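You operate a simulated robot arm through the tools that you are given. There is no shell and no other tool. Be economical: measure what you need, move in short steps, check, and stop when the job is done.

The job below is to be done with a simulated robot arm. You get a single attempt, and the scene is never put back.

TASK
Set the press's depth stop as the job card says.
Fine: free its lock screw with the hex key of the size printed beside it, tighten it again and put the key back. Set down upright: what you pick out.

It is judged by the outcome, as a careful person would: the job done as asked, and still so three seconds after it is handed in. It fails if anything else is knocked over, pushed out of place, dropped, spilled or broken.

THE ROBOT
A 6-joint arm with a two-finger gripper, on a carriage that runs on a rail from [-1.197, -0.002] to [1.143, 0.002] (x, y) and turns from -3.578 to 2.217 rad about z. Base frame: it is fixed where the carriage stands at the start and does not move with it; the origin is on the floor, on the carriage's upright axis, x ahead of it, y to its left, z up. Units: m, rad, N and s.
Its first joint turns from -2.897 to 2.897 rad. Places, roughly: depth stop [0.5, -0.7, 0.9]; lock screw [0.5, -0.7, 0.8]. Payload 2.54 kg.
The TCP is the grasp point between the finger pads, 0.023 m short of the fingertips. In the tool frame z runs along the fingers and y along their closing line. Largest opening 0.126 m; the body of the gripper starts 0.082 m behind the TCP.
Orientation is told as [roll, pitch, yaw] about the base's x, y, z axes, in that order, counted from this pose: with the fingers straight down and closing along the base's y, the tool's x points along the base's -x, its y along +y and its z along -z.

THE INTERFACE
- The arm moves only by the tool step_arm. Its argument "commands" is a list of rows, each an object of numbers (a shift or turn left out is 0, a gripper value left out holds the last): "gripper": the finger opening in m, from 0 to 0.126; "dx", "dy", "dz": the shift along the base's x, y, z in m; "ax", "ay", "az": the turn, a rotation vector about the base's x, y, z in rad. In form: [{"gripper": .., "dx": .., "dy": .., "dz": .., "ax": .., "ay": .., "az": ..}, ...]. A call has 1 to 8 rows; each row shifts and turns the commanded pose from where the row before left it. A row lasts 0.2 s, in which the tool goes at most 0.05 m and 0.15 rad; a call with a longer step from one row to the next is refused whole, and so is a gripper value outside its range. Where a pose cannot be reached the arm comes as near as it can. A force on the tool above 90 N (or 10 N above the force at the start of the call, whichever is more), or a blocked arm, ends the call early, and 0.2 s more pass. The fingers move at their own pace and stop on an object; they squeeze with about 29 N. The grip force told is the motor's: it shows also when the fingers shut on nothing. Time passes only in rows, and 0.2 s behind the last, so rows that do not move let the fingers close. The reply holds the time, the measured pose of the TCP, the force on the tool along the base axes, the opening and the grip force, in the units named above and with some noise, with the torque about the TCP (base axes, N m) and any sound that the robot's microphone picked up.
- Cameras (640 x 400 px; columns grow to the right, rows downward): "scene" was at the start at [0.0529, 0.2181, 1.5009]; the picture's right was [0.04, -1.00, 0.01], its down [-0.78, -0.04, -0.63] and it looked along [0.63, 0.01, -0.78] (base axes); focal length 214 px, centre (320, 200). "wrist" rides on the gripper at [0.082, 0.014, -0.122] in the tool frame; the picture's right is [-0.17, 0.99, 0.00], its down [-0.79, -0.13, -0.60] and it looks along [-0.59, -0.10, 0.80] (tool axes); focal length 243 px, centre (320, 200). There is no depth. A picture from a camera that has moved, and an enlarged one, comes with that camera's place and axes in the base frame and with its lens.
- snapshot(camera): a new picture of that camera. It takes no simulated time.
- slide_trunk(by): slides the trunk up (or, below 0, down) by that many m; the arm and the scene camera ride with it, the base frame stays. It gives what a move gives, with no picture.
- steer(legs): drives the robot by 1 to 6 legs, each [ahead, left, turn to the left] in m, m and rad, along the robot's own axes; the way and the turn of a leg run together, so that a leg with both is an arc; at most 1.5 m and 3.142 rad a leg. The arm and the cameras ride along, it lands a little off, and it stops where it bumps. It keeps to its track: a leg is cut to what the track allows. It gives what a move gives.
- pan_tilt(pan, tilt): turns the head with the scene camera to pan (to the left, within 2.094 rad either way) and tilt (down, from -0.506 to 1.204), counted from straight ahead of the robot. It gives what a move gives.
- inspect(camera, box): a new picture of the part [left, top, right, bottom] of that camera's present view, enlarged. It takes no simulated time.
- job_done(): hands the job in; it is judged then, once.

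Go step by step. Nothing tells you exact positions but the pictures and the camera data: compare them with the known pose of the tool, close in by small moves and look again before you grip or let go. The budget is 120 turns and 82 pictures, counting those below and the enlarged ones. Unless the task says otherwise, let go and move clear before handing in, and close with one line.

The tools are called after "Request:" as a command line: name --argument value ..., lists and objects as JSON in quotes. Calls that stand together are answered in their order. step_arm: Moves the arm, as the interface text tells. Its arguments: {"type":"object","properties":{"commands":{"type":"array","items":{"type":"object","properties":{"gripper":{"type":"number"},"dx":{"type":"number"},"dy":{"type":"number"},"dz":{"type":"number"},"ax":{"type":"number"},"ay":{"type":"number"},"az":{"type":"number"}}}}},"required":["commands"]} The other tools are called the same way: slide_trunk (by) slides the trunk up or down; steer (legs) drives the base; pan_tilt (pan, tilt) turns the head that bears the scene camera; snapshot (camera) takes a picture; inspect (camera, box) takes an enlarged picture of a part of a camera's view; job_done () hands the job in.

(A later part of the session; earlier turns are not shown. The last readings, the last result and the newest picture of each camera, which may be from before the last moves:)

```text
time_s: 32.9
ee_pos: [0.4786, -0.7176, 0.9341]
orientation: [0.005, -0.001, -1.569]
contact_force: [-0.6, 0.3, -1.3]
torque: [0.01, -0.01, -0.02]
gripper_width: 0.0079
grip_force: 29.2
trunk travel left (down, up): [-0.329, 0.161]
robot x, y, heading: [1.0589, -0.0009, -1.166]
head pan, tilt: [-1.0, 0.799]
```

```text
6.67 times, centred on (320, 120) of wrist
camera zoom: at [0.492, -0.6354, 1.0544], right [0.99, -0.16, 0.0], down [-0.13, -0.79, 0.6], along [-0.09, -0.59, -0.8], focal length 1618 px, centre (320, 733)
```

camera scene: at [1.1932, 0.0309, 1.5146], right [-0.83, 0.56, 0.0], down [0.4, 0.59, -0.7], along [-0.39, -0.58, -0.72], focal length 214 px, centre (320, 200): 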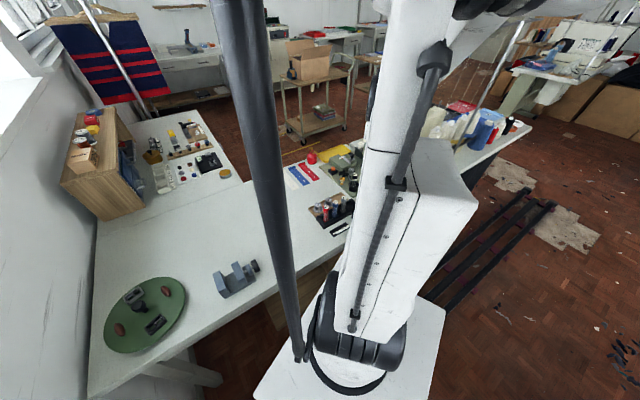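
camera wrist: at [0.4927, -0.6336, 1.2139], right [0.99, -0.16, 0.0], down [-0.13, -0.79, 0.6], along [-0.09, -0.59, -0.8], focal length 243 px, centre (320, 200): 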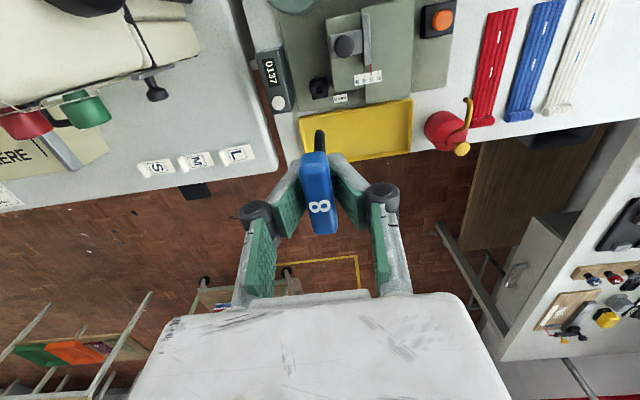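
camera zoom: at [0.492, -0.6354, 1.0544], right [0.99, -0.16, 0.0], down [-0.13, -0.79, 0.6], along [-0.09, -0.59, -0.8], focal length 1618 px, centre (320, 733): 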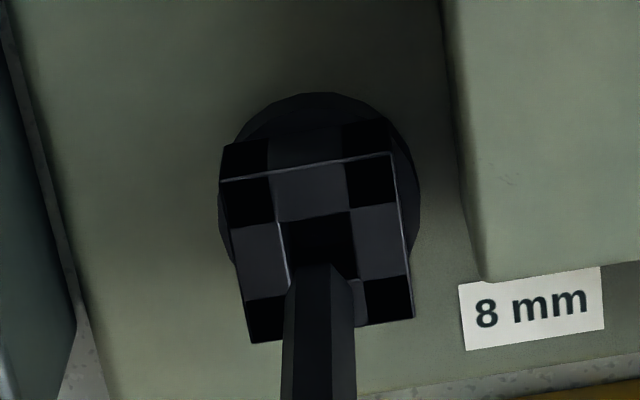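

Tip and socket line up in both directions as far as I can tell. Descend gently, watching the force.

Request:
step_arm --commands '[{"dz": -0.005}, {"dz": -0.005}, {"dz": -0.004}, {}]'

Request:
inspect --camera "wrist" --box '[272, 95, 368, 155]'

```text
time_s: 33.9
ee_pos: [0.4785, -0.7167, 0.919]
orientation: [0.003, -0.001, -1.57]
contact_force: [0.1, 2.3, 3.4]
torque: [0.24, 0.01, -0.04]
gripper_width: 0.0083
grip_force: 28.8
trunk travel left (down, up): [-0.329, 0.161]
robot x, y, heading: [1.0619, 0.0062, -1.16]
head pan, tilt: [-1.0, 0.799]
```

```text
6.67 times, centred on (320, 125) of wrist
camera zoom: at [0.4924, -0.6347, 1.0397], right [0.99, -0.16, 0.0], down [-0.13, -0.79, 0.6], along [-0.09, -0.59, -0.8], focal length 1618 px, centre (320, 700)
```

zoom: 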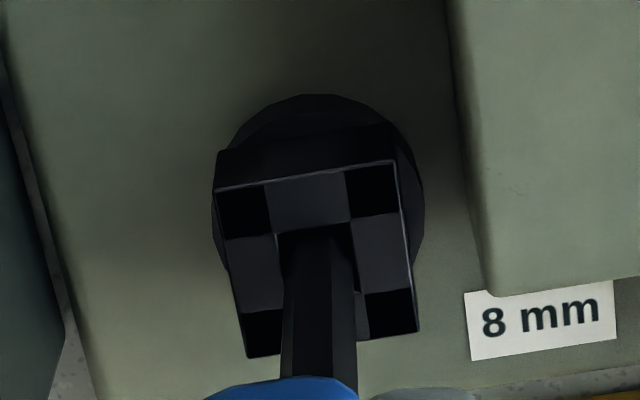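

It seems to be entering, with a small push toward +y. Nudge +y and continue.

Request:
step_arm --commands '[{"dy": 0.001}, {"dz": -0.003}, {"dz": -0.003}, {}]'

```text
time_s: 34.9
ee_pos: [0.4804, -0.7155, 0.9133]
orientation: [0.006, 0.0, -1.569]
contact_force: [-0.7, 0.0, -0.1]
torque: [0.02, -0.01, 0.0]
gripper_width: 0.0083
grip_force: 28.8
trunk travel left (down, up): [-0.329, 0.161]
robot x, y, heading: [1.0624, 0.001, -1.162]
head pan, tilt: [-1.0, 0.799]
```

Request:
step_arm --commands '[{"dz": -0.003}, {"dz": -0.003}, {"dz": -0.003}, {}]'

Request:
inspect --camera "wrist" --box '[272, 95, 368, 155]'

```text
time_s: 35.9
ee_pos: [0.4811, -0.7159, 0.9054]
orientation: [0.003, -0.001, -1.57]
contact_force: [-0.1, -2.0, 24.5]
torque: [-0.12, 0.02, 0.0]
gripper_width: 0.0084
grip_force: 29.2
trunk travel left (down, up): [-0.329, 0.161]
robot x, y, heading: [1.0595, -0.0, -1.161]
head pan, tilt: [-1.0, 0.799]
```

```text
6.67 times, centred on (320, 125) of wrist
camera zoom: at [0.4936, -0.6334, 1.0262], right [0.99, -0.16, 0.0], down [-0.13, -0.79, 0.6], along [-0.1, -0.59, -0.8], focal length 1618 px, centre (320, 700)
```

zoom: 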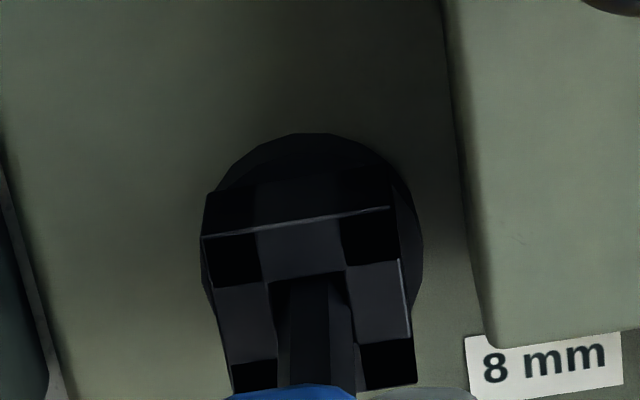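

Seated at the bottom of the socket. Ease off slightly and turn counter-clockwise to loosen.

Request:
step_arm --commands '[{"dz": 0.0015}, {"az": 0.1}, {"az": 0.1}, {"az": 0.1}, {}]'

```text
time_s: 37.1
ee_pos: [0.4801, -0.7169, 0.9064]
orientation: [0.003, -0.001, -1.27]
contact_force: [-0.1, 2.8, 9.3]
torque: [0.19, 0.07, 0.0]
gripper_width: 0.0084
grip_force: 29.2
trunk travel left (down, up): [-0.329, 0.161]
robot x, y, heading: [1.0565, 0.0004, -1.161]
head pan, tilt: [-1.0, 0.799]
```

Request:
step_arm --commands '[{"az": 0.12}, {"az": 0.12}, {"az": 0.12}, {"az": 0.12}, {}]'

Request:
inspect --camera "wrist" --box '[240, 80, 400, 180]'

```text
time_s: 38.3
ee_pos: [0.4793, -0.7145, 0.9068]
orientation: [0.004, -0.001, -0.788]
contact_force: [0.7, 0.9, 8.4]
torque: [-0.01, 0.01, 0.0]
gripper_width: 0.0081
grip_force: 28.9
trunk travel left (down, up): [-0.329, 0.161]
robot x, y, heading: [1.0631, 0.0012, -1.16]
head pan, tilt: [-1.0, 0.799]
```

```text
4.00 times, centred on (320, 130) of wrist
camera zoom: at [0.4316, -0.6484, 1.0262], right [0.82, 0.58, 0.0], down [0.46, -0.66, 0.6], along [0.35, -0.48, -0.8], focal length 970 px, centre (320, 480)
```

zoom: 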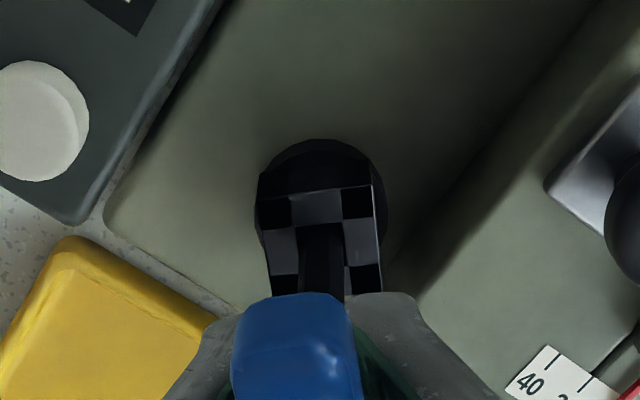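

The screw head turns with the key. Continue to about a quarter turn and more.

Request:
step_arm --commands '[{"az": 0.14}, {"az": 0.14}, {"az": 0.14}, {"az": 0.14}, {"az": 0.14}, {"az": 0.14}, {}]'

```text
time_s: 39.9
ee_pos: [0.4798, -0.7152, 0.906]
orientation: [0.003, 0.0, 0.052]
contact_force: [4.9, 1.0, 1.6]
torque: [0.09, -0.35, -0.03]
gripper_width: 0.0081
grip_force: 29.4
trunk travel left (down, up): [-0.329, 0.161]
robot x, y, heading: [1.0605, 0.0039, -1.164]
head pan, tilt: [-1.0, 0.799]
```

Request:
snapshot --camera "wrist"

```text
36 pictures are left
camera wrist: at [0.3978, -0.7072, 1.0263], right [0.11, 0.99, 0.0], down [0.8, -0.09, 0.6], along [0.59, -0.06, -0.8], focal length 243 px, centre (320, 200)
```

wrist: 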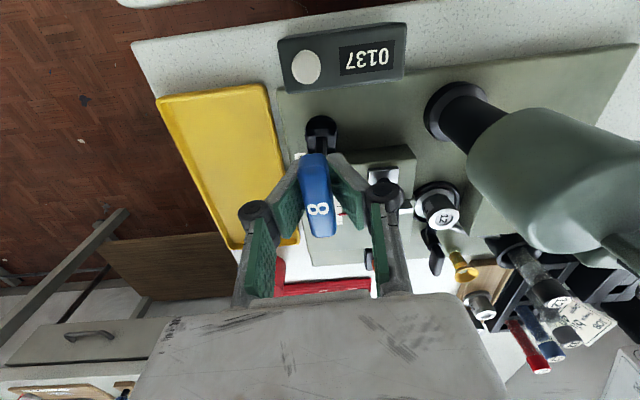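

Total turn is about 1.6 rad. I'll release the key (it stands in the socket), rise straight up and look.

Request:
step_arm --commands '[{"gripper": 0.03}, {}, {"dz": 0.02}, {"dz": 0.045}, {"dz": 0.045}, {"dz": 0.045}, {}]'

Request:
snapshot --camera "wrist"

```text
time_s: 41.5
ee_pos: [0.4788, -0.716, 1.0614]
orientation: [0.001, 0.0, 0.05]
contact_force: [0.7, -0.4, 1.2]
torque: [-0.01, 0.02, 0.03]
gripper_width: 0.0297
grip_force: 0.0
trunk travel left (down, up): [-0.329, 0.161]
robot x, y, heading: [1.0616, 0.0041, -1.165]
head pan, tilt: [-1.0, 0.799]
```

```text
35 pictures are left
camera wrist: at [0.3967, -0.7075, 1.1826], right [0.12, 0.99, 0.0], down [0.8, -0.1, 0.6], along [0.59, -0.07, -0.8], focal length 243 px, centre (320, 200)
```

wrist: 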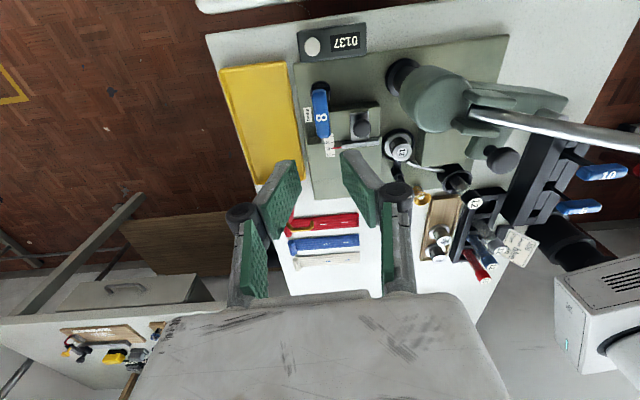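

Request:
inspect --camera "wrist" --box '[290, 60, 418, 180]'

```text
3.33 times, centred on (354, 120) of wrist
camera zoom: at [0.3967, -0.7075, 1.1826], right [0.12, 0.99, 0.0], down [0.8, -0.1, 0.6], along [0.59, -0.07, -0.8], focal length 809 px, centre (207, 467)
```

zoom: 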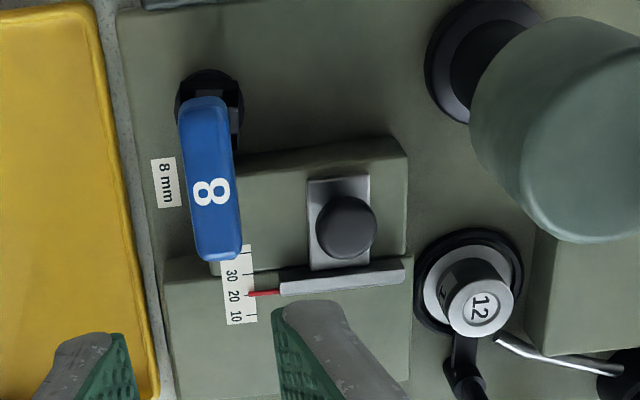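

The key stands upright in the socket. Next I'll push the slider knob (about (0.516, -0.666, top 0.869)) toward -x with closed fingers from its +x side; pointer reads ~21 now.

Request:
step_arm --commands '[{"gripper": 0.0, "dx": 0.036, "dy": 0.024}, {"dx": 0.036, "dy": 0.024}, {"dz": -0.045}, {"dz": -0.045}, {"dz": -0.045}, {}]'

Request:
snapshot --camera "wrist"

```text
time_s: 42.9
ee_pos: [0.5524, -0.6682, 0.924]
orientation: [0.006, -0.001, 0.053]
contact_force: [0.3, 0.3, 0.4]
torque: [0.02, -0.03, 0.0]
gripper_width: 0.0002
grip_force: 28.1
trunk travel left (down, up): [-0.329, 0.161]
robot x, y, heading: [1.0569, 0.0014, -1.167]
head pan, tilt: [-1.0, 0.799]
```

```text
33 pictures are left
camera wrist: at [0.4704, -0.6586, 1.0451], right [0.12, 0.99, 0.0], down [0.8, -0.1, 0.6], along [0.59, -0.07, -0.8], focal length 243 px, centre (320, 200)
```

wrist: 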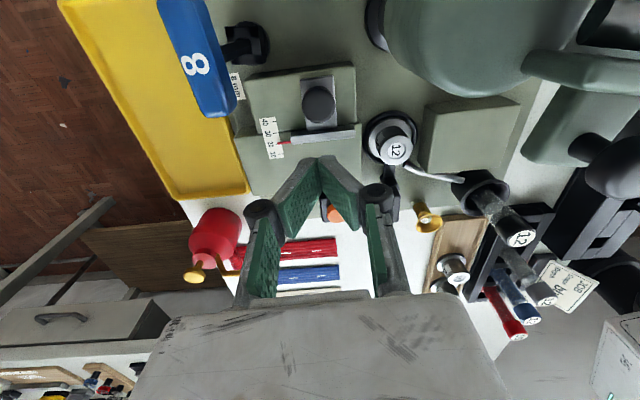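

Request:
step_arm --commands '[{"dz": -0.03}, {"dz": -0.014}, {}]'

Request:
inspect --camera "wrist" --box '[230, 60, 390, 180]'

```text
time_s: 43.7
ee_pos: [0.5529, -0.6675, 0.8826]
orientation: [0.005, 0.0, 0.05]
contact_force: [0.6, 0.6, -0.2]
torque: [0.02, 0.02, 0.0]
gripper_width: 0.0003
grip_force: 28.4
trunk travel left (down, up): [-0.329, 0.161]
robot x, y, heading: [1.0602, 0.0025, -1.163]
head pan, tilt: [-1.0, 0.799]
```

```text
3.33 times, centred on (310, 120) of wrist
camera zoom: at [0.4703, -0.6588, 1.0027], right [0.12, 0.99, 0.0], down [0.8, -0.1, 0.6], along [0.59, -0.07, -0.8], focal length 809 px, centre (353, 467)
```

zoom: 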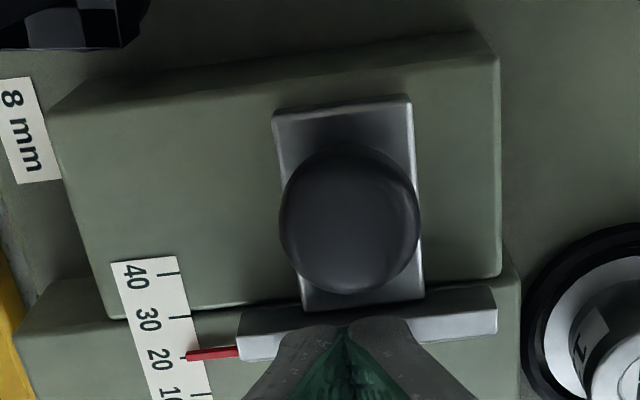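

Positioned. Push gently toward -x.

Request:
step_arm --commands '[{"dz": -0.002, "dx": -0.005}, {"dx": -0.005}, {"dx": -0.004}, {"dx": -0.004}, {"dx": -0.003}, {}]'

Request:
inspect --camera "wrist" --box '[230, 60, 390, 180]'

```text
time_s: 45.1
ee_pos: [0.5306, -0.6679, 0.8803]
orientation: [0.004, 0.0, 0.051]
contact_force: [0.6, 0.0, 0.5]
torque: [0.01, -0.01, -0.02]
gripper_width: 0.0
grip_force: 28.1
trunk travel left (down, up): [-0.329, 0.161]
robot x, y, heading: [1.0577, -0.0013, -1.166]
head pan, tilt: [-1.0, 0.799]
```

```text
3.33 times, centred on (310, 120) of wrist
camera zoom: at [0.4478, -0.6589, 1.0001], right [0.12, 0.99, 0.0], down [0.8, -0.1, 0.6], along [0.59, -0.07, -0.8], focal length 809 px, centre (353, 467)
```

zoom: 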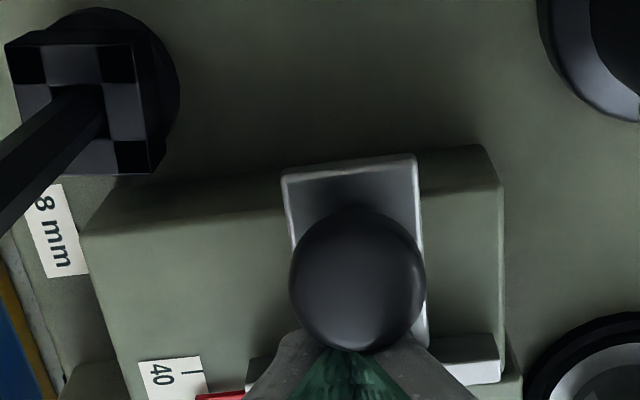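

It slides freely. Read the scale.

Request:
inspect --camera "wrist" --box '[230, 140, 326, 200]'

```text
6.67 times, centred on (278, 170) of wrist
camera zoom: at [0.4478, -0.6589, 1.0001], right [0.12, 0.99, 0.0], down [0.8, -0.1, 0.6], along [0.59, -0.07, -0.8], focal length 1618 px, centre (600, 400)
```

zoom: 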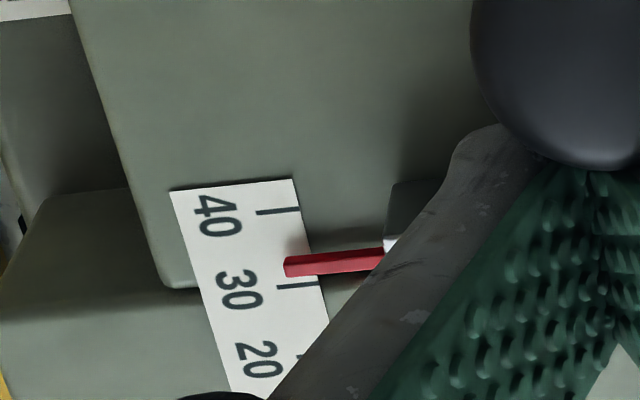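

Reads ~32.6 with some parallax. Push about 6.5 mm more, then lift and read from straight above.

Request:
step_arm --commands '[{"dx": -0.003}, {"dx": -0.0035}, {}, {"dx": 0.006}, {"dz": 0.04}, {"dx": 0.035, "dz": 0.03}, {"dx": 0.045}, {}]'

Request:
snapshot --camera "wrist"

```text
time_s: 46.9
ee_pos: [0.6089, -0.6679, 0.9498]
orientation: [0.005, -0.001, 0.05]
contact_force: [-0.4, -0.4, -0.3]
torque: [0.04, 0.0, -0.01]
gripper_width: 0.0
grip_force: 28.5
trunk travel left (down, up): [-0.329, 0.161]
robot x, y, heading: [1.0588, 0.0018, -1.163]
head pan, tilt: [-1.0, 0.799]
```

```text
29 pictures are left
camera wrist: at [0.5273, -0.6591, 1.0704], right [0.12, 0.99, 0.0], down [0.8, -0.1, 0.6], along [0.59, -0.07, -0.8], focal length 243 px, centre (320, 200)
```

wrist: 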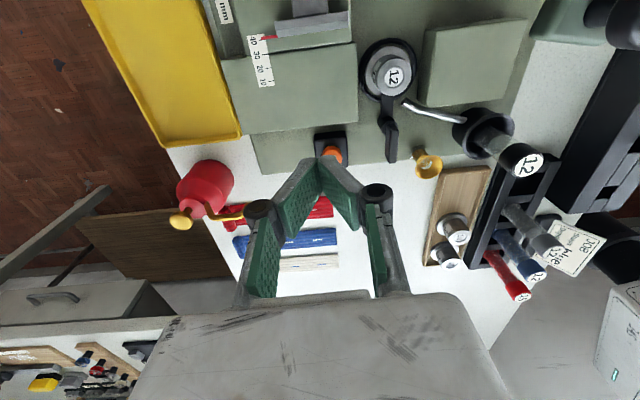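

Request:
inspect --camera "wrist" --box '[232, 25, 296, 65]'

```text
10.00 times, centred on (264, 45) of wrist
camera zoom: at [0.5273, -0.6591, 1.0704], right [0.12, 0.99, 0.0], down [0.8, -0.1, 0.6], along [0.59, -0.07, -0.8], focal length 2426 px, centre (880, 1750)
```

zoom: 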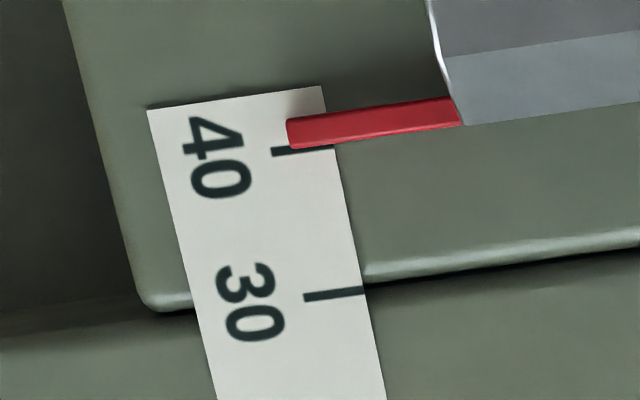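

From nearly overhead it reads about 41.2, slightly past 40. I'll turn the hand (camera to the -y side, away from the press head) and nudge the knob back about 1.2 mm from its -x side.

Request:
step_arm --commands '[{"dz": 0.045, "az": 0.14}, {"dz": 0.045, "az": 0.14}, {"dx": -0.02, "az": 0.14}, {"dx": -0.02, "az": 0.14}, {"dx": -0.02, "az": 0.14}, {"dx": -0.02, "az": 0.14}, {"dx": -0.02, "az": 0.14}, {"dx": -0.02, "az": 0.14}]'

Request:
step_arm --commands '[{"dx": -0.02, "az": 0.14}, {"dx": -0.018, "az": 0.14}, {"az": 0.12}, {"dz": -0.045}, {"dz": -0.045}, {}]'

Request:
snapshot --camera "wrist"

```text
time_s: 48.7
ee_pos: [0.5608, -0.6839, 1.0386]
orientation: [0.017, 0.001, 0.781]
contact_force: [-0.4, 0.8, 0.2]
torque: [-0.01, 0.05, 0.02]
gripper_width: 0.0
grip_force: 28.3
out of reach, approached as far as the arm can: row 6, 7, 8
trunk travel left (down, up): [-0.329, 0.161]
robot x, y, heading: [1.0592, 0.0025, -1.163]
head pan, tilt: [-1.0, 0.799]
```

```text
time_s: 50.1
ee_pos: [0.5592, -0.6825, 0.9492]
orientation: [0.016, 0.002, 0.783]
contact_force: [0.4, -0.5, 0.3]
torque: [0.03, -0.03, -0.01]
gripper_width: 0.0005
grip_force: 28.1
out of reach, approached as far as the arm can: row 1, 2, 3
trunk travel left (down, up): [-0.329, 0.161]
robot x, y, heading: [1.0602, 0.0008, -1.165]
head pan, tilt: [-1.0, 0.799]
```

```text
27 pictures are left
camera wrist: at [0.4931, -0.7321, 1.0704], right [-0.58, 0.82, 0.02], down [0.66, 0.46, 0.59], along [0.48, 0.35, -0.8], focal length 243 px, centre (320, 200)
```

wrist: 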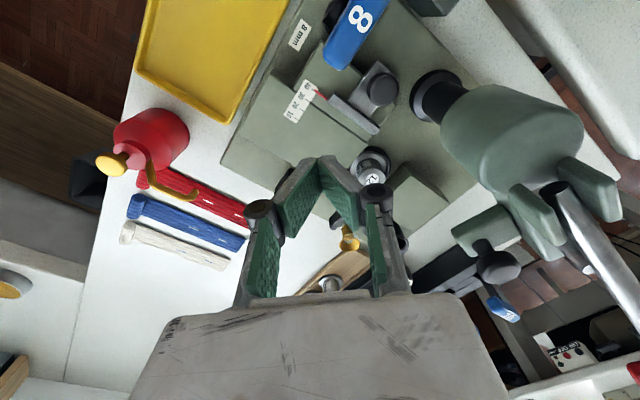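

The wrist limit is near yaw 0.8. Better: open the hand to 0.09 m and straddle the key, using the +y finger to push the knob back; that keeps the gripper body clear of the press head.

Request:
step_arm --commands '[{"dz": 0.045, "az": -0.12, "gripper": 0.09}, {"dz": 0.045, "az": -0.12}, {"dz": 0.01, "dx": -0.035, "dy": -0.011, "az": -0.12}, {"dx": -0.035, "dy": -0.011, "az": -0.12}, {"dx": -0.034, "dy": -0.011, "az": -0.12}, {"az": -0.13}, {}]'

```text
time_s: 51.7
ee_pos: [0.4575, -0.716, 1.0493]
orientation: [0.014, 0.002, 0.05]
contact_force: [-0.2, 0.7, -0.4]
torque: [0.0, 0.03, 0.01]
gripper_width: 0.0903
grip_force: 0.0
trunk travel left (down, up): [-0.329, 0.161]
robot x, y, heading: [1.0601, 0.0029, -1.16]
head pan, tilt: [-1.0, 0.799]
```

Request:
step_arm --commands '[{"dx": -0.003, "ax": -0.01, "dz": -0.04}, {"dz": -0.04}, {"dz": -0.04}, {}]'

Request:
snapshot --camera "wrist"

```text
time_s: 52.7
ee_pos: [0.4527, -0.7148, 0.9279]
orientation: [0.004, 0.002, 0.053]
contact_force: [-0.5, -0.5, 0.4]
torque: [0.04, 0.04, -0.01]
gripper_width: 0.0898
grip_force: 0.0
trunk travel left (down, up): [-0.329, 0.161]
robot x, y, heading: [1.0556, 0.0004, -1.161]
head pan, tilt: [-1.0, 0.799]
```

```text
26 pictures are left
camera wrist: at [0.3711, -0.7068, 1.0489], right [0.11, 0.99, 0.0], down [0.8, -0.09, 0.59], along [0.59, -0.06, -0.8], focal length 243 px, centre (320, 200)
```

wrist: 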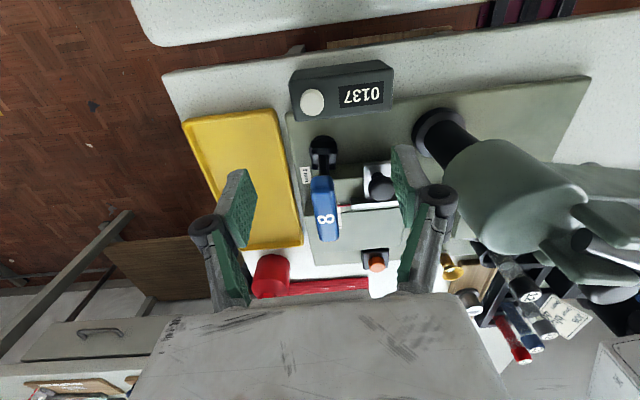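

Aligned as planned. Descend and approach the knob.

Request:
step_arm --commands '[{"dz": -0.03}, {"dz": -0.017}, {"dx": 0.008}, {"dx": 0.006}, {}]'

Request:
snapshot --camera "wrist"

```text
time_s: 53.9
ee_pos: [0.4685, -0.716, 0.8828]
orientation: [0.006, 0.003, 0.053]
contact_force: [-0.1, 0.4, 0.7]
torque: [-0.02, 0.01, 0.02]
gripper_width: 0.09
grip_force: 0.1
trunk travel left (down, up): [-0.329, 0.161]
robot x, y, heading: [1.0579, 0.0027, -1.165]
head pan, tilt: [-1.0, 0.799]
```

```text
25 pictures are left
camera wrist: at [0.3853, -0.7075, 1.003], right [0.11, 0.99, 0.0], down [0.8, -0.09, 0.59], along [0.59, -0.06, -0.8], focal length 243 px, centre (320, 200)
```

wrist: 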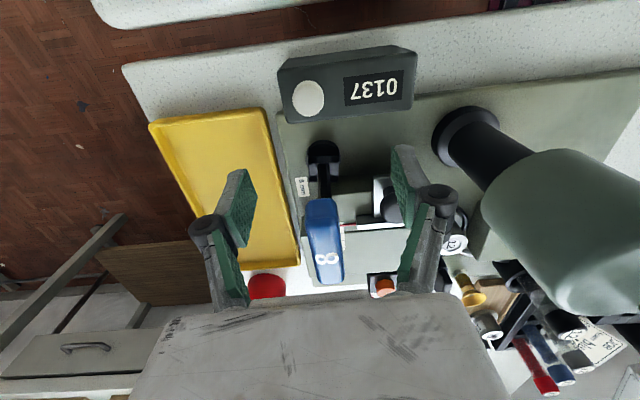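

Request:
step_arm --commands '[{"dx": 0.002}, {"dx": 0.001}, {}]'

Request:
inspect --camera "wrist" --box '[330, 170, 426, 230]'

```text
time_s: 54.7
ee_pos: [0.4709, -0.717, 0.883]
orientation: [0.005, 0.001, 0.053]
contact_force: [0.5, 0.1, -0.4]
torque: [0.0, 0.01, -0.02]
gripper_width: 0.09
grip_force: 0.0
trunk travel left (down, up): [-0.329, 0.161]
robot x, y, heading: [1.0577, 0.0025, -1.163]
head pan, tilt: [-1.0, 0.799]
```

```text
6.67 times, centred on (378, 200) of wrist
camera zoom: at [0.3883, -0.7071, 1.0031], right [0.11, 0.99, 0.0], down [0.8, -0.09, 0.59], along [0.59, -0.06, -0.8], focal length 1618 px, centre (-67, 200)
```

zoom: 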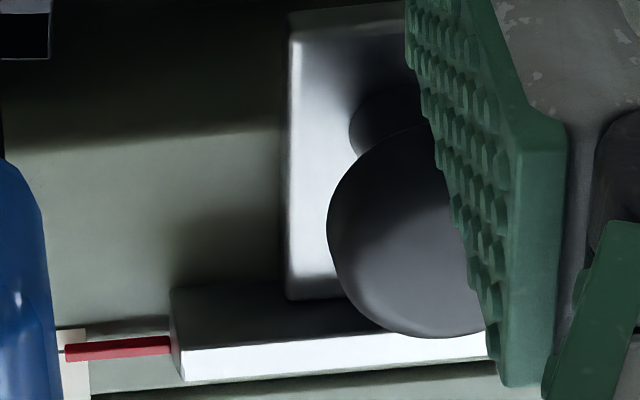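

Request:
step_arm --commands '[{"dx": 0.0015}, {"dx": 0.0015}, {}]'

Request:
inspect --camera "wrist" --box '[330, 170, 426, 230]'

```text
time_s: 55.5
ee_pos: [0.4732, -0.7153, 0.8825]
orientation: [0.004, 0.002, 0.052]
contact_force: [0.3, -0.2, -0.6]
torque: [0.01, 0.03, 0.02]
gripper_width: 0.0903
grip_force: 0.0
trunk travel left (down, up): [-0.329, 0.161]
robot x, y, heading: [1.0591, -0.0002, -1.164]
head pan, tilt: [-1.0, 0.799]
```

```text
6.67 times, centred on (378, 200) of wrist
camera zoom: at [0.391, -0.7072, 1.0037], right [0.11, 0.99, 0.0], down [0.8, -0.09, 0.59], along [0.59, -0.06, -0.8], focal length 1618 px, centre (-67, 200)
```

zoom: 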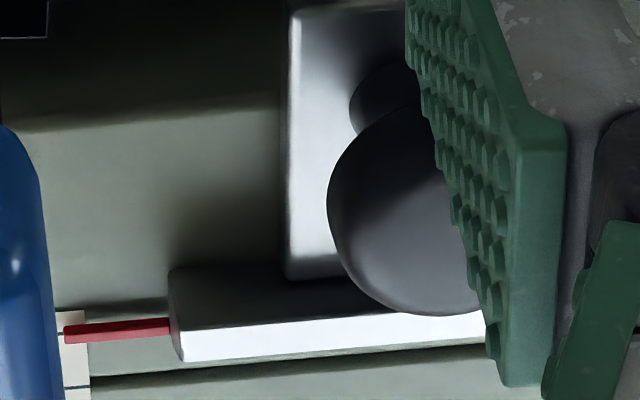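

Request:
step_arm --commands '[{"dx": 0.0015}, {"dx": 0.001}, {}]'

Request:
inspect --camera "wrist" --box '[330, 170, 426, 230]'

```text
time_s: 56.3
ee_pos: [0.4751, -0.7149, 0.8843]
orientation: [0.006, 0.002, 0.052]
contact_force: [0.3, -0.5, 0.6]
torque: [0.03, -0.02, 0.01]
gripper_width: 0.0903
grip_force: 0.1
trunk travel left (down, up): [-0.329, 0.161]
robot x, y, heading: [1.0621, 0.002, -1.165]
head pan, tilt: [-1.0, 0.799]
```

```text
6.67 times, centred on (378, 200) of wrist
camera zoom: at [0.3932, -0.707, 1.0043], right [0.11, 0.99, 0.0], down [0.8, -0.09, 0.59], along [0.59, -0.06, -0.8], focal length 1618 px, centre (-67, 200)
```

zoom: 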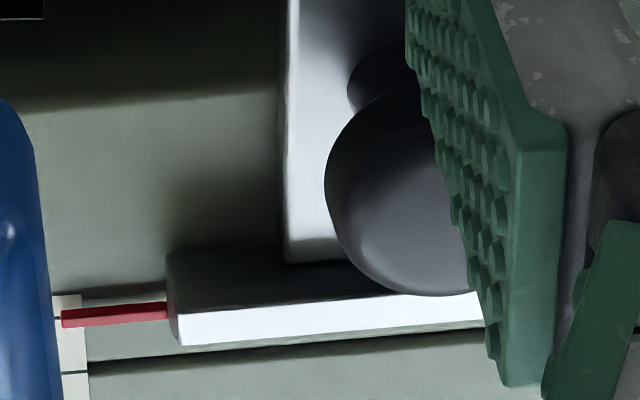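

Request:
step_arm --commands '[{"dx": 0.001}, {"dx": 0.001}, {}]'

Request:
inspect --camera "wrist" --box '[330, 170, 426, 230]'

```text
time_s: 57.1
ee_pos: [0.4777, -0.716, 0.8838]
orientation: [0.005, 0.005, 0.052]
contact_force: [-0.6, -0.1, -0.4]
torque: [0.01, 0.01, -0.02]
gripper_width: 0.0899
grip_force: 0.1
trunk travel left (down, up): [-0.329, 0.161]
robot x, y, heading: [1.0588, 0.0, -1.165]
head pan, tilt: [-1.0, 0.799]
```

```text
6.67 times, centred on (378, 200) of wrist
camera zoom: at [0.3951, -0.707, 1.0038], right [0.11, 0.99, 0.0], down [0.8, -0.09, 0.59], along [0.59, -0.06, -0.8], focal length 1618 px, centre (-67, 200)
```

zoom: 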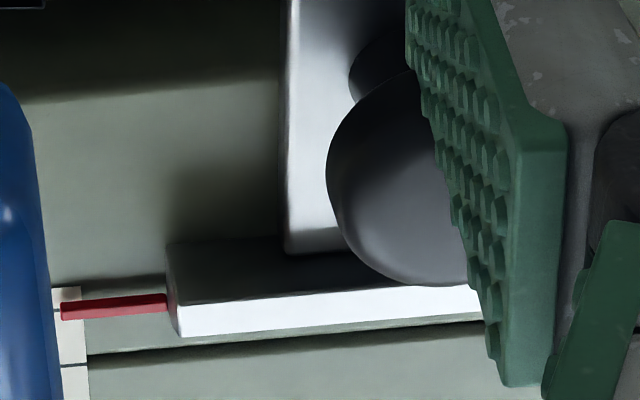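

Request:
step_arm --commands '[{"dx": 0.001}, {}, {}]'

Request:
inspect --camera "wrist" --box '[330, 190, 394, 230]'

```text
time_s: 57.9
ee_pos: [0.4789, -0.7158, 0.8843]
orientation: [0.004, 0.003, 0.052]
contact_force: [-1.4, -0.4, -0.8]
torque: [-0.05, 0.03, 0.08]
gripper_width: 0.0901
grip_force: 0.0
trunk travel left (down, up): [-0.329, 0.161]
robot x, y, heading: [1.0563, 0.0033, -1.163]
head pan, tilt: [-1.0, 0.799]
```

```text
10.00 times, centred on (362, 210) of wrist
camera zoom: at [0.3961, -0.7069, 1.0037], right [0.11, 0.99, 0.0], down [0.8, -0.09, 0.59], along [0.59, -0.06, -0.8], focal length 2426 px, centre (-100, 100)
```

zoom: 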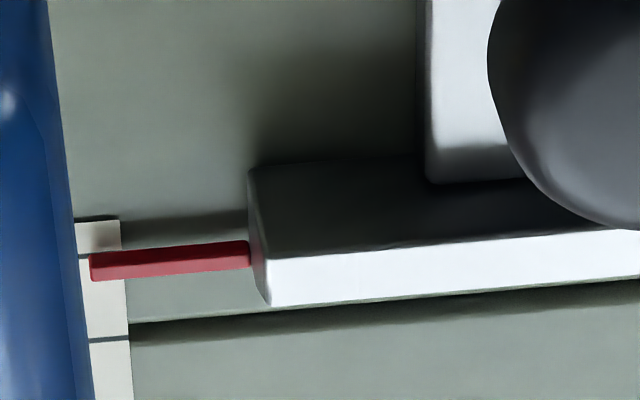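

Contact now and it moved about 1 mm. Back off and read from overhead again.

Request:
step_arm --commands '[{"dx": -0.01}, {"dz": 0.045}, {"dz": 0.045}, {"dx": 0.045, "dy": 0.015}, {"dx": 0.045, "dy": 0.015}, {"dx": 0.045, "dy": 0.015}, {"dz": -0.028}, {}]'

Request:
inspect --camera "wrist" --box '[232, 25, 296, 65]'

```text
time_s: 59.7
ee_pos: [0.6036, -0.6728, 0.9471]
orientation: [0.005, 0.002, 0.052]
contact_force: [-0.5, 0.2, -0.6]
torque: [0.0, -0.02, 0.01]
gripper_width: 0.09
grip_force: 0.2
trunk travel left (down, up): [-0.329, 0.161]
robot x, y, heading: [1.062, 0.0004, -1.161]
head pan, tilt: [-1.0, 0.799]
```

```text
10.00 times, centred on (264, 45) of wrist
camera zoom: at [0.5214, -0.6641, 1.0665], right [0.11, 0.99, 0.01], down [0.8, -0.09, 0.59], along [0.59, -0.06, -0.8], focal length 2426 px, centre (880, 1750)
```

zoom: 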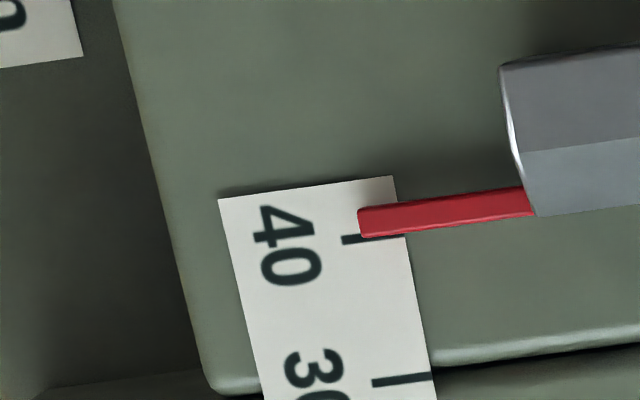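

It still reads about 41.2 — the push barely began. Retrace exactly and go 1.4 mm further.

Request:
step_arm --commands '[{"dz": 0.028}, {"dx": -0.045, "dy": -0.015}, {"dx": -0.045, "dy": -0.015}, {"dx": -0.045, "dy": -0.015}, {"dz": -0.045}, {"dz": -0.045}, {"dx": 0.009}, {}]'

Request:
step_arm --commands '[{"dx": 0.0012}, {"dx": 0.0012}, {}]'

Request:
inspect --camera "wrist" --box '[330, 190, 394, 230]'

```text
time_s: 61.5
ee_pos: [0.4776, -0.7162, 0.8826]
orientation: [0.006, 0.002, 0.051]
contact_force: [-0.6, -0.1, 0.0]
torque: [-0.03, 0.02, 0.04]
gripper_width: 0.0894
grip_force: 0.0
trunk travel left (down, up): [-0.329, 0.161]
robot x, y, heading: [1.0638, 0.001, -1.161]
head pan, tilt: [-1.0, 0.799]
```

```text
time_s: 62.3
ee_pos: [0.4798, -0.7167, 0.883]
orientation: [0.005, 0.001, 0.052]
contact_force: [-0.2, -0.7, -1.1]
torque: [-0.02, 0.0, 0.04]
gripper_width: 0.0902
grip_force: 0.2
trunk travel left (down, up): [-0.329, 0.161]
robot x, y, heading: [1.061, 0.0016, -1.163]
head pan, tilt: [-1.0, 0.799]
```

```text
10.00 times, centred on (362, 210) of wrist
camera zoom: at [0.3977, -0.7072, 1.0034], right [0.11, 0.99, 0.0], down [0.8, -0.09, 0.59], along [0.59, -0.06, -0.8], focal length 2426 px, centre (-100, 100)
```

zoom: 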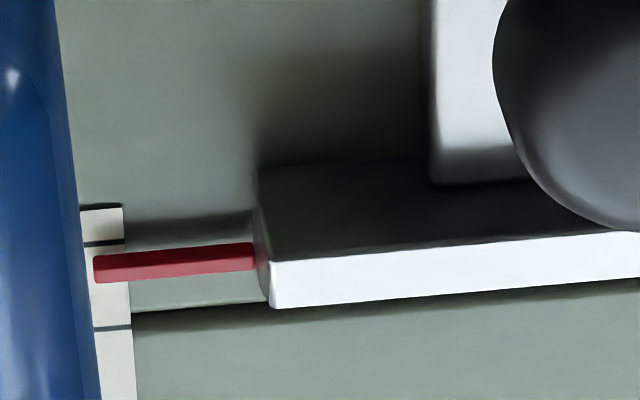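

The pointer moved by about 1.4 units, so ~39.8–40. Verify from overhead.

Request:
step_arm --commands '[{"dx": -0.0104}, {"dz": 0.045}, {"dz": 0.045}, {"dx": 0.045, "dy": 0.015}, {"dx": 0.045, "dy": 0.015}, {"dx": 0.045, "dy": 0.015}, {"dz": -0.028}, {}]'

Request:
inspect --camera "wrist" --box '[232, 30, 296, 70]'

```text
time_s: 64.1
ee_pos: [0.6059, -0.6717, 0.9436]
orientation: [0.004, 0.001, 0.053]
contact_force: [0.4, 0.1, -0.3]
torque: [0.04, -0.04, -0.03]
gripper_width: 0.0901
grip_force: 0.1
trunk travel left (down, up): [-0.329, 0.161]
robot x, y, heading: [1.0582, 0.0019, -1.162]
head pan, tilt: [-1.0, 0.799]
```

```text
10.00 times, centred on (264, 50) of wrist
camera zoom: at [0.5242, -0.6629, 1.0651], right [0.11, 0.99, 0.01], down [0.8, -0.09, 0.59], along [0.59, -0.06, -0.8], focal length 2426 px, centre (880, 1700)
```

zoom: 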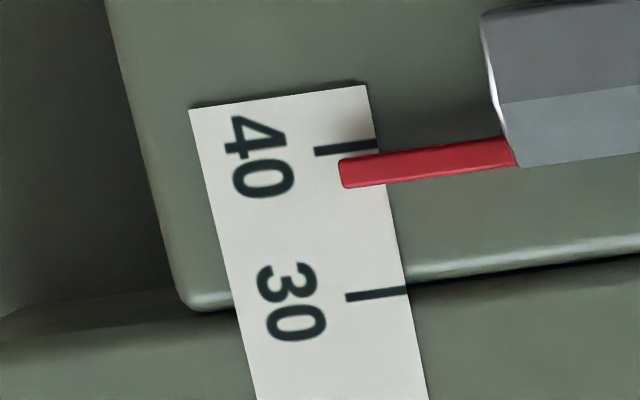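

From overhead it now reads ~38.4, so it went a bit too far; I'll nudge it back ~1.6 mm toward -x with closed fingers from the +x side, watching the pointer relative to the ticks.

Request:
step_arm --commands '[{"gripper": 0.0}, {"dx": -0.027, "dy": 0.004}, {"dx": -0.026}, {"dz": -0.031}, {"dz": -0.031}, {"dx": -0.005}, {}, {}]'

Request:
inspect --camera "wrist" --box '[240, 110, 336, 170]'

```text
time_s: 65.9
ee_pos: [0.547, -0.6676, 0.8836]
orientation: [0.006, 0.003, 0.053]
contact_force: [0.3, -0.5, 0.2]
torque: [-0.02, -0.03, -0.01]
gripper_width: 0.0001
grip_force: 28.2
trunk travel left (down, up): [-0.329, 0.161]
robot x, y, heading: [1.06, 0.0009, -1.161]
head pan, tilt: [-1.0, 0.799]
```

```text
6.67 times, centred on (288, 140) of wrist
camera zoom: at [0.4649, -0.6592, 1.0032], right [0.11, 0.99, 0.0], down [0.8, -0.09, 0.59], along [0.59, -0.06, -0.8], focal length 1618 px, centre (533, 600)
```

zoom: 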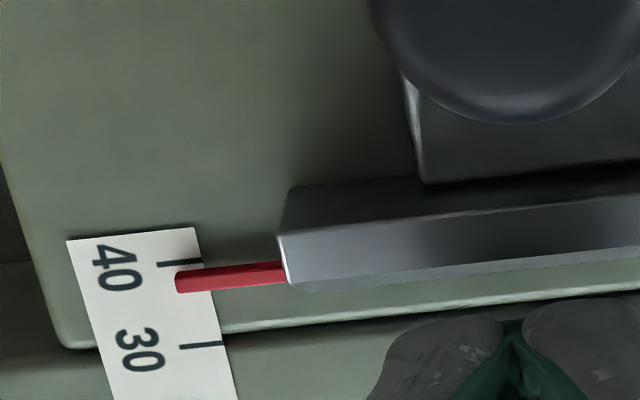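

Request:
step_arm --commands '[{"dx": -0.008}, {"dx": -0.008}, {"dx": -0.002}, {}]'

Request:
inspect --camera "wrist" --box '[240, 140, 336, 200]'

```text
time_s: 66.9
ee_pos: [0.5293, -0.6666, 0.8824]
orientation: [0.005, 0.004, 0.051]
contact_force: [0.4, 0.5, 0.7]
torque: [0.03, 0.0, 0.0]
gripper_width: 0.0002
grip_force: 27.8
trunk travel left (down, up): [-0.329, 0.161]
robot x, y, heading: [1.063, 0.0007, -1.166]
head pan, tilt: [-1.0, 0.799]
```

```text
6.67 times, centred on (288, 170) of wrist
camera zoom: at [0.4463, -0.6588, 1.0037], right [0.11, 0.99, 0.0], down [0.8, -0.09, 0.59], along [0.59, -0.06, -0.8], focal length 1618 px, centre (533, 400)
```

zoom: 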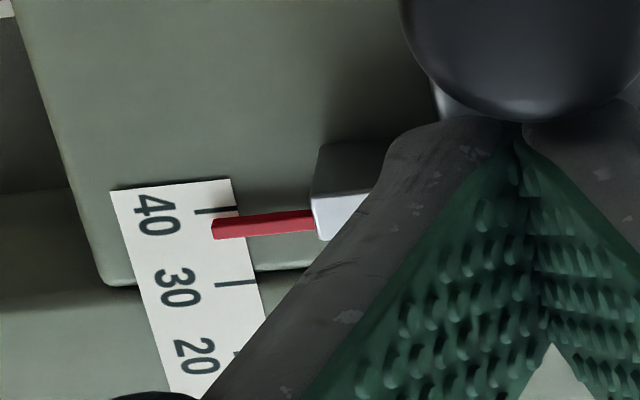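

Reading 38.4 (with parallax). Nudge in tiny slow steps.

Request:
step_arm --commands '[{"dx": -0.0004}, {"dx": -0.0004}, {"dx": -0.0004}, {"dx": -0.0004}, {"dx": -0.0002}, {}, {}]'

Request:
inspect --camera "wrist" --box '[240, 140, 336, 200]'

```text
time_s: 68.5
ee_pos: [0.5268, -0.6659, 0.8825]
orientation: [0.004, 0.002, 0.053]
contact_force: [0.4, -0.1, 0.4]
torque: [0.0, 0.03, 0.03]
gripper_width: 0.0002
grip_force: 27.8
trunk travel left (down, up): [-0.329, 0.161]
robot x, y, heading: [1.058, 0.0025, -1.167]
head pan, tilt: [-1.0, 0.799]
```

```text
6.67 times, centred on (288, 170) of wrist
camera zoom: at [0.4446, -0.6586, 1.0036], right [0.11, 0.99, 0.0], down [0.8, -0.09, 0.59], along [0.59, -0.06, -0.8], focal length 1618 px, centre (533, 400)
```

zoom: 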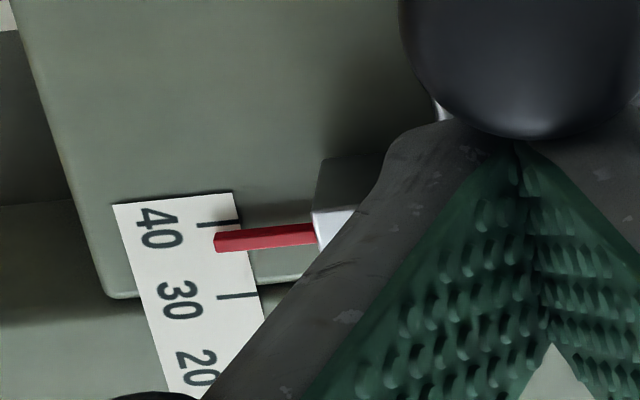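

Not touching yet. Continue.

Request:
step_arm --commands '[{"dx": -0.0004}, {"dx": -0.0004}, {"dx": -0.0004}, {"dx": -0.0004}, {"dx": -0.0004}, {}, {}]'

Request:
inspect --camera "wrist" --box '[240, 140, 336, 200]'

```text
time_s: 70.1
ee_pos: [0.5247, -0.6692, 0.8828]
orientation: [0.007, 0.003, 0.049]
contact_force: [0.2, 0.0, 0.5]
torque: [0.01, 0.0, 0.0]
gripper_width: 0.0
grip_force: 28.0
trunk travel left (down, up): [-0.329, 0.161]
robot x, y, heading: [1.0591, -0.0016, -1.16]
head pan, tilt: [-1.0, 0.799]
```

```text
6.67 times, centred on (288, 170) of wrist
camera zoom: at [0.4425, -0.6589, 1.0032], right [0.11, 0.99, 0.0], down [0.8, -0.09, 0.59], along [0.59, -0.06, -0.8], focal length 1618 px, centre (533, 400)
```

zoom: 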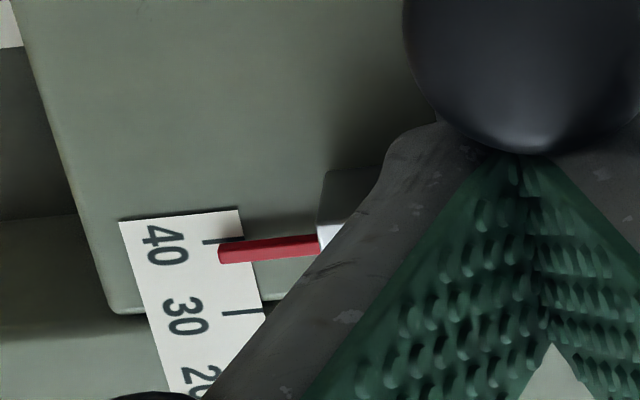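

In contact now: about 39.1. A further ~0.9 mm.

Request:
step_arm --commands '[{"dx": -0.0003}, {"dx": -0.0003}, {"dx": -0.0003}, {}, {"dx": 0.003}, {"dx": 0.01}, {}]'

Request:
step_arm --commands '[{"dz": 0.03}, {"dz": 0.033, "dx": 0.03}, {"dx": 0.038}, {}]'

Request:
inspect --camera "wrist" --box '[232, 20, 312, 70]'

```text
time_s: 71.7
ee_pos: [0.5358, -0.6684, 0.883]
orientation: [0.006, 0.005, 0.052]
contact_force: [-0.3, -0.6, 0.4]
torque: [-0.01, 0.06, -0.03]
gripper_width: 0.0
grip_force: 28.4
trunk travel left (down, up): [-0.329, 0.161]
robot x, y, heading: [1.0606, 0.0005, -1.162]
head pan, tilt: [-1.0, 0.799]
```

```text
time_s: 72.7
ee_pos: [0.6061, -0.6689, 0.9446]
orientation: [0.006, 0.002, 0.052]
contact_force: [-1.0, 0.5, -0.7]
torque: [0.06, 0.03, 0.02]
gripper_width: 0.0003
grip_force: 28.6
trunk travel left (down, up): [-0.329, 0.161]
robot x, y, heading: [1.0637, 0.0033, -1.164]
head pan, tilt: [-1.0, 0.799]
```

```text
8.00 times, centred on (272, 45) of wrist
camera zoom: at [0.5234, -0.6603, 1.0653], right [0.11, 0.99, 0.0], down [0.8, -0.09, 0.59], along [0.59, -0.06, -0.8], focal length 1941 px, centre (704, 1440)
```

zoom: 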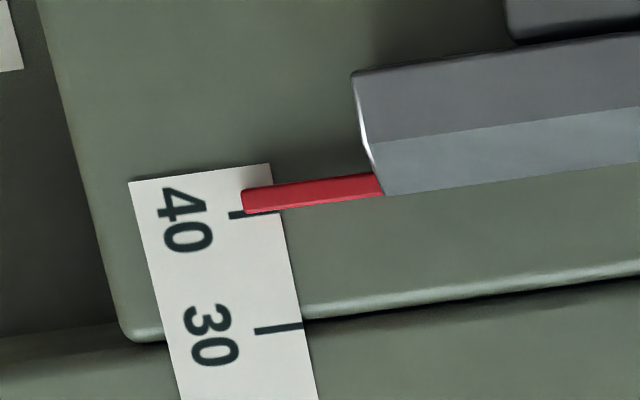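

Overhead now says ~40.9. I'll retrace the straddle push with a carefully interpolated end point for a 1 mm return.

Request:
step_arm --commands '[{"gripper": 0.09, "dz": 0.027}, {"dx": -0.045, "dy": -0.016}, {"dx": -0.045, "dy": -0.016}, {"dx": -0.045, "dy": -0.017}, {}, {"dz": -0.045}, {"dz": -0.045}, {}]'

Request:
step_arm --commands '[{"dx": 0.006}, {"dx": 0.0008}, {"dx": 0.0008}, {"dx": 0.0008}, {"dx": 0.0009}, {}]'

Request:
step_arm --commands '[{"dx": -0.0093}, {"dz": 0.045}, {"dz": 0.045}, {"dx": 0.045, "dy": 0.015}, {"dx": 0.045, "dy": 0.015}, {"dx": 0.045, "dy": 0.015}, {"dz": -0.028}, {}]'

Request:
inspect --camera "wrist" --box '[232, 20, 312, 70]'

```text
time_s: 74.5
ee_pos: [0.4704, -0.7155, 0.8832]
orientation: [0.006, 0.002, 0.055]
contact_force: [0.2, 0.0, -0.2]
torque: [0.01, -0.01, -0.01]
gripper_width: 0.09
grip_force: 0.0
trunk travel left (down, up): [-0.329, 0.161]
robot x, y, heading: [1.0567, -0.0023, -1.163]
head pan, tilt: [-1.0, 0.799]
```

```text
time_s: 75.9
ee_pos: [0.4781, -0.7161, 0.8837]
orientation: [0.005, 0.0, 0.052]
contact_force: [-0.5, 0.5, 0.1]
torque: [-0.02, 0.0, 0.03]
gripper_width: 0.0899
grip_force: 0.5
trunk travel left (down, up): [-0.329, 0.161]
robot x, y, heading: [1.0608, 0.0, -1.161]
head pan, tilt: [-1.0, 0.799]
```

```text
time_s: 77.7
ee_pos: [0.6046, -0.6708, 0.9454]
orientation: [0.004, 0.001, 0.053]
contact_force: [-1.3, -0.4, -0.5]
torque: [0.07, 0.0, -0.06]
gripper_width: 0.0899
grip_force: 0.0
trunk travel left (down, up): [-0.329, 0.161]
robot x, y, heading: [1.0603, -0.0015, -1.164]
head pan, tilt: [-1.0, 0.799]
```

```text
8.00 times, centred on (272, 45) of wrist
camera zoom: at [0.5223, -0.6621, 1.065], right [0.11, 0.99, 0.01], down [0.8, -0.09, 0.59], along [0.59, -0.06, -0.8], focal length 1941 px, centre (704, 1440)
```

zoom: 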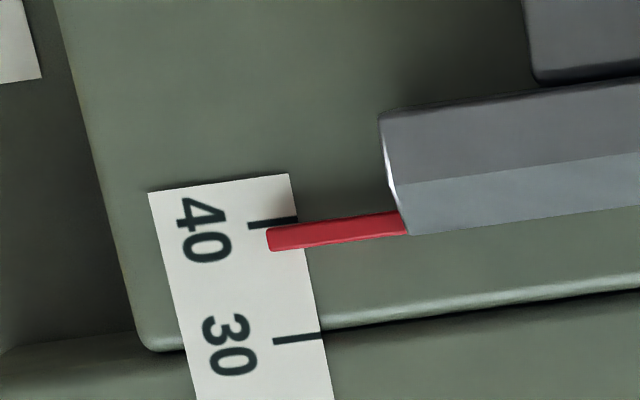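

It now reads ~38.5. I'll push again from the +x side, stopping slightly short of the previous end point and retreating slowly.

Request:
step_arm --commands '[{"gripper": 0.0}, {"dx": -0.027, "dy": 0.004}, {"dx": -0.026}, {"dz": -0.031}, {"dz": -0.031}, {"dx": -0.01}, {"dx": -0.01}, {}]'

Request:
step_arm --commands '[{"dx": -0.003}, {"dx": -0.002}, {"dx": -0.0005}, {"dx": -0.0005}, {"dx": -0.0005}, {"dx": -0.0004}, {"dx": -0.0004}, {}]'

Request:
step_arm --commands '[{"dx": 0.0005}, {"dx": 0.0015}, {"dx": 0.011}, {"dz": 0.03}, {"dz": 0.033, "dx": 0.03}, {"dx": 0.0373}, {}]'

Request:
inspect --camera "wrist" --box '[232, 20, 312, 70]'

```text
time_s: 79.5
ee_pos: [0.5292, -0.6678, 0.884]
orientation: [0.004, 0.001, 0.053]
contact_force: [-0.4, 0.5, 0.1]
torque: [0.01, -0.02, 0.01]
gripper_width: 0.0002
grip_force: 28.3
trunk travel left (down, up): [-0.329, 0.161]
robot x, y, heading: [1.06, 0.0043, -1.164]
head pan, tilt: [-1.0, 0.799]
```

```text
time_s: 81.3
ee_pos: [0.5251, -0.6664, 0.8844]
orientation: [0.007, 0.002, 0.051]
contact_force: [-0.2, -0.1, -0.2]
torque: [0.01, -0.02, 0.0]
gripper_width: 0.0002
grip_force: 28.4
trunk travel left (down, up): [-0.329, 0.161]
robot x, y, heading: [1.0594, -0.0037, -1.162]
head pan, tilt: [-1.0, 0.799]
```

```text
time_s: 82.9
ee_pos: [0.6038, -0.6656, 0.9461]
orientation: [0.006, 0.005, 0.052]
contact_force: [0.3, 0.3, 0.0]
torque: [0.01, 0.02, 0.01]
gripper_width: 0.0
grip_force: 28.8
trunk travel left (down, up): [-0.329, 0.161]
robot x, y, heading: [1.0604, -0.0003, -1.164]
head pan, tilt: [-1.0, 0.799]
```

```text
8.00 times, centred on (272, 45) of wrist
camera zoom: at [0.5214, -0.6575, 1.0659], right [0.11, 0.99, 0.0], down [0.8, -0.09, 0.59], along [0.59, -0.06, -0.8], focal length 1941 px, centre (704, 1440)
```

zoom: 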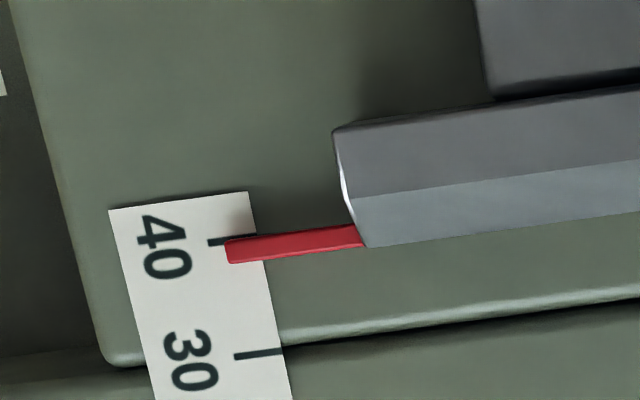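

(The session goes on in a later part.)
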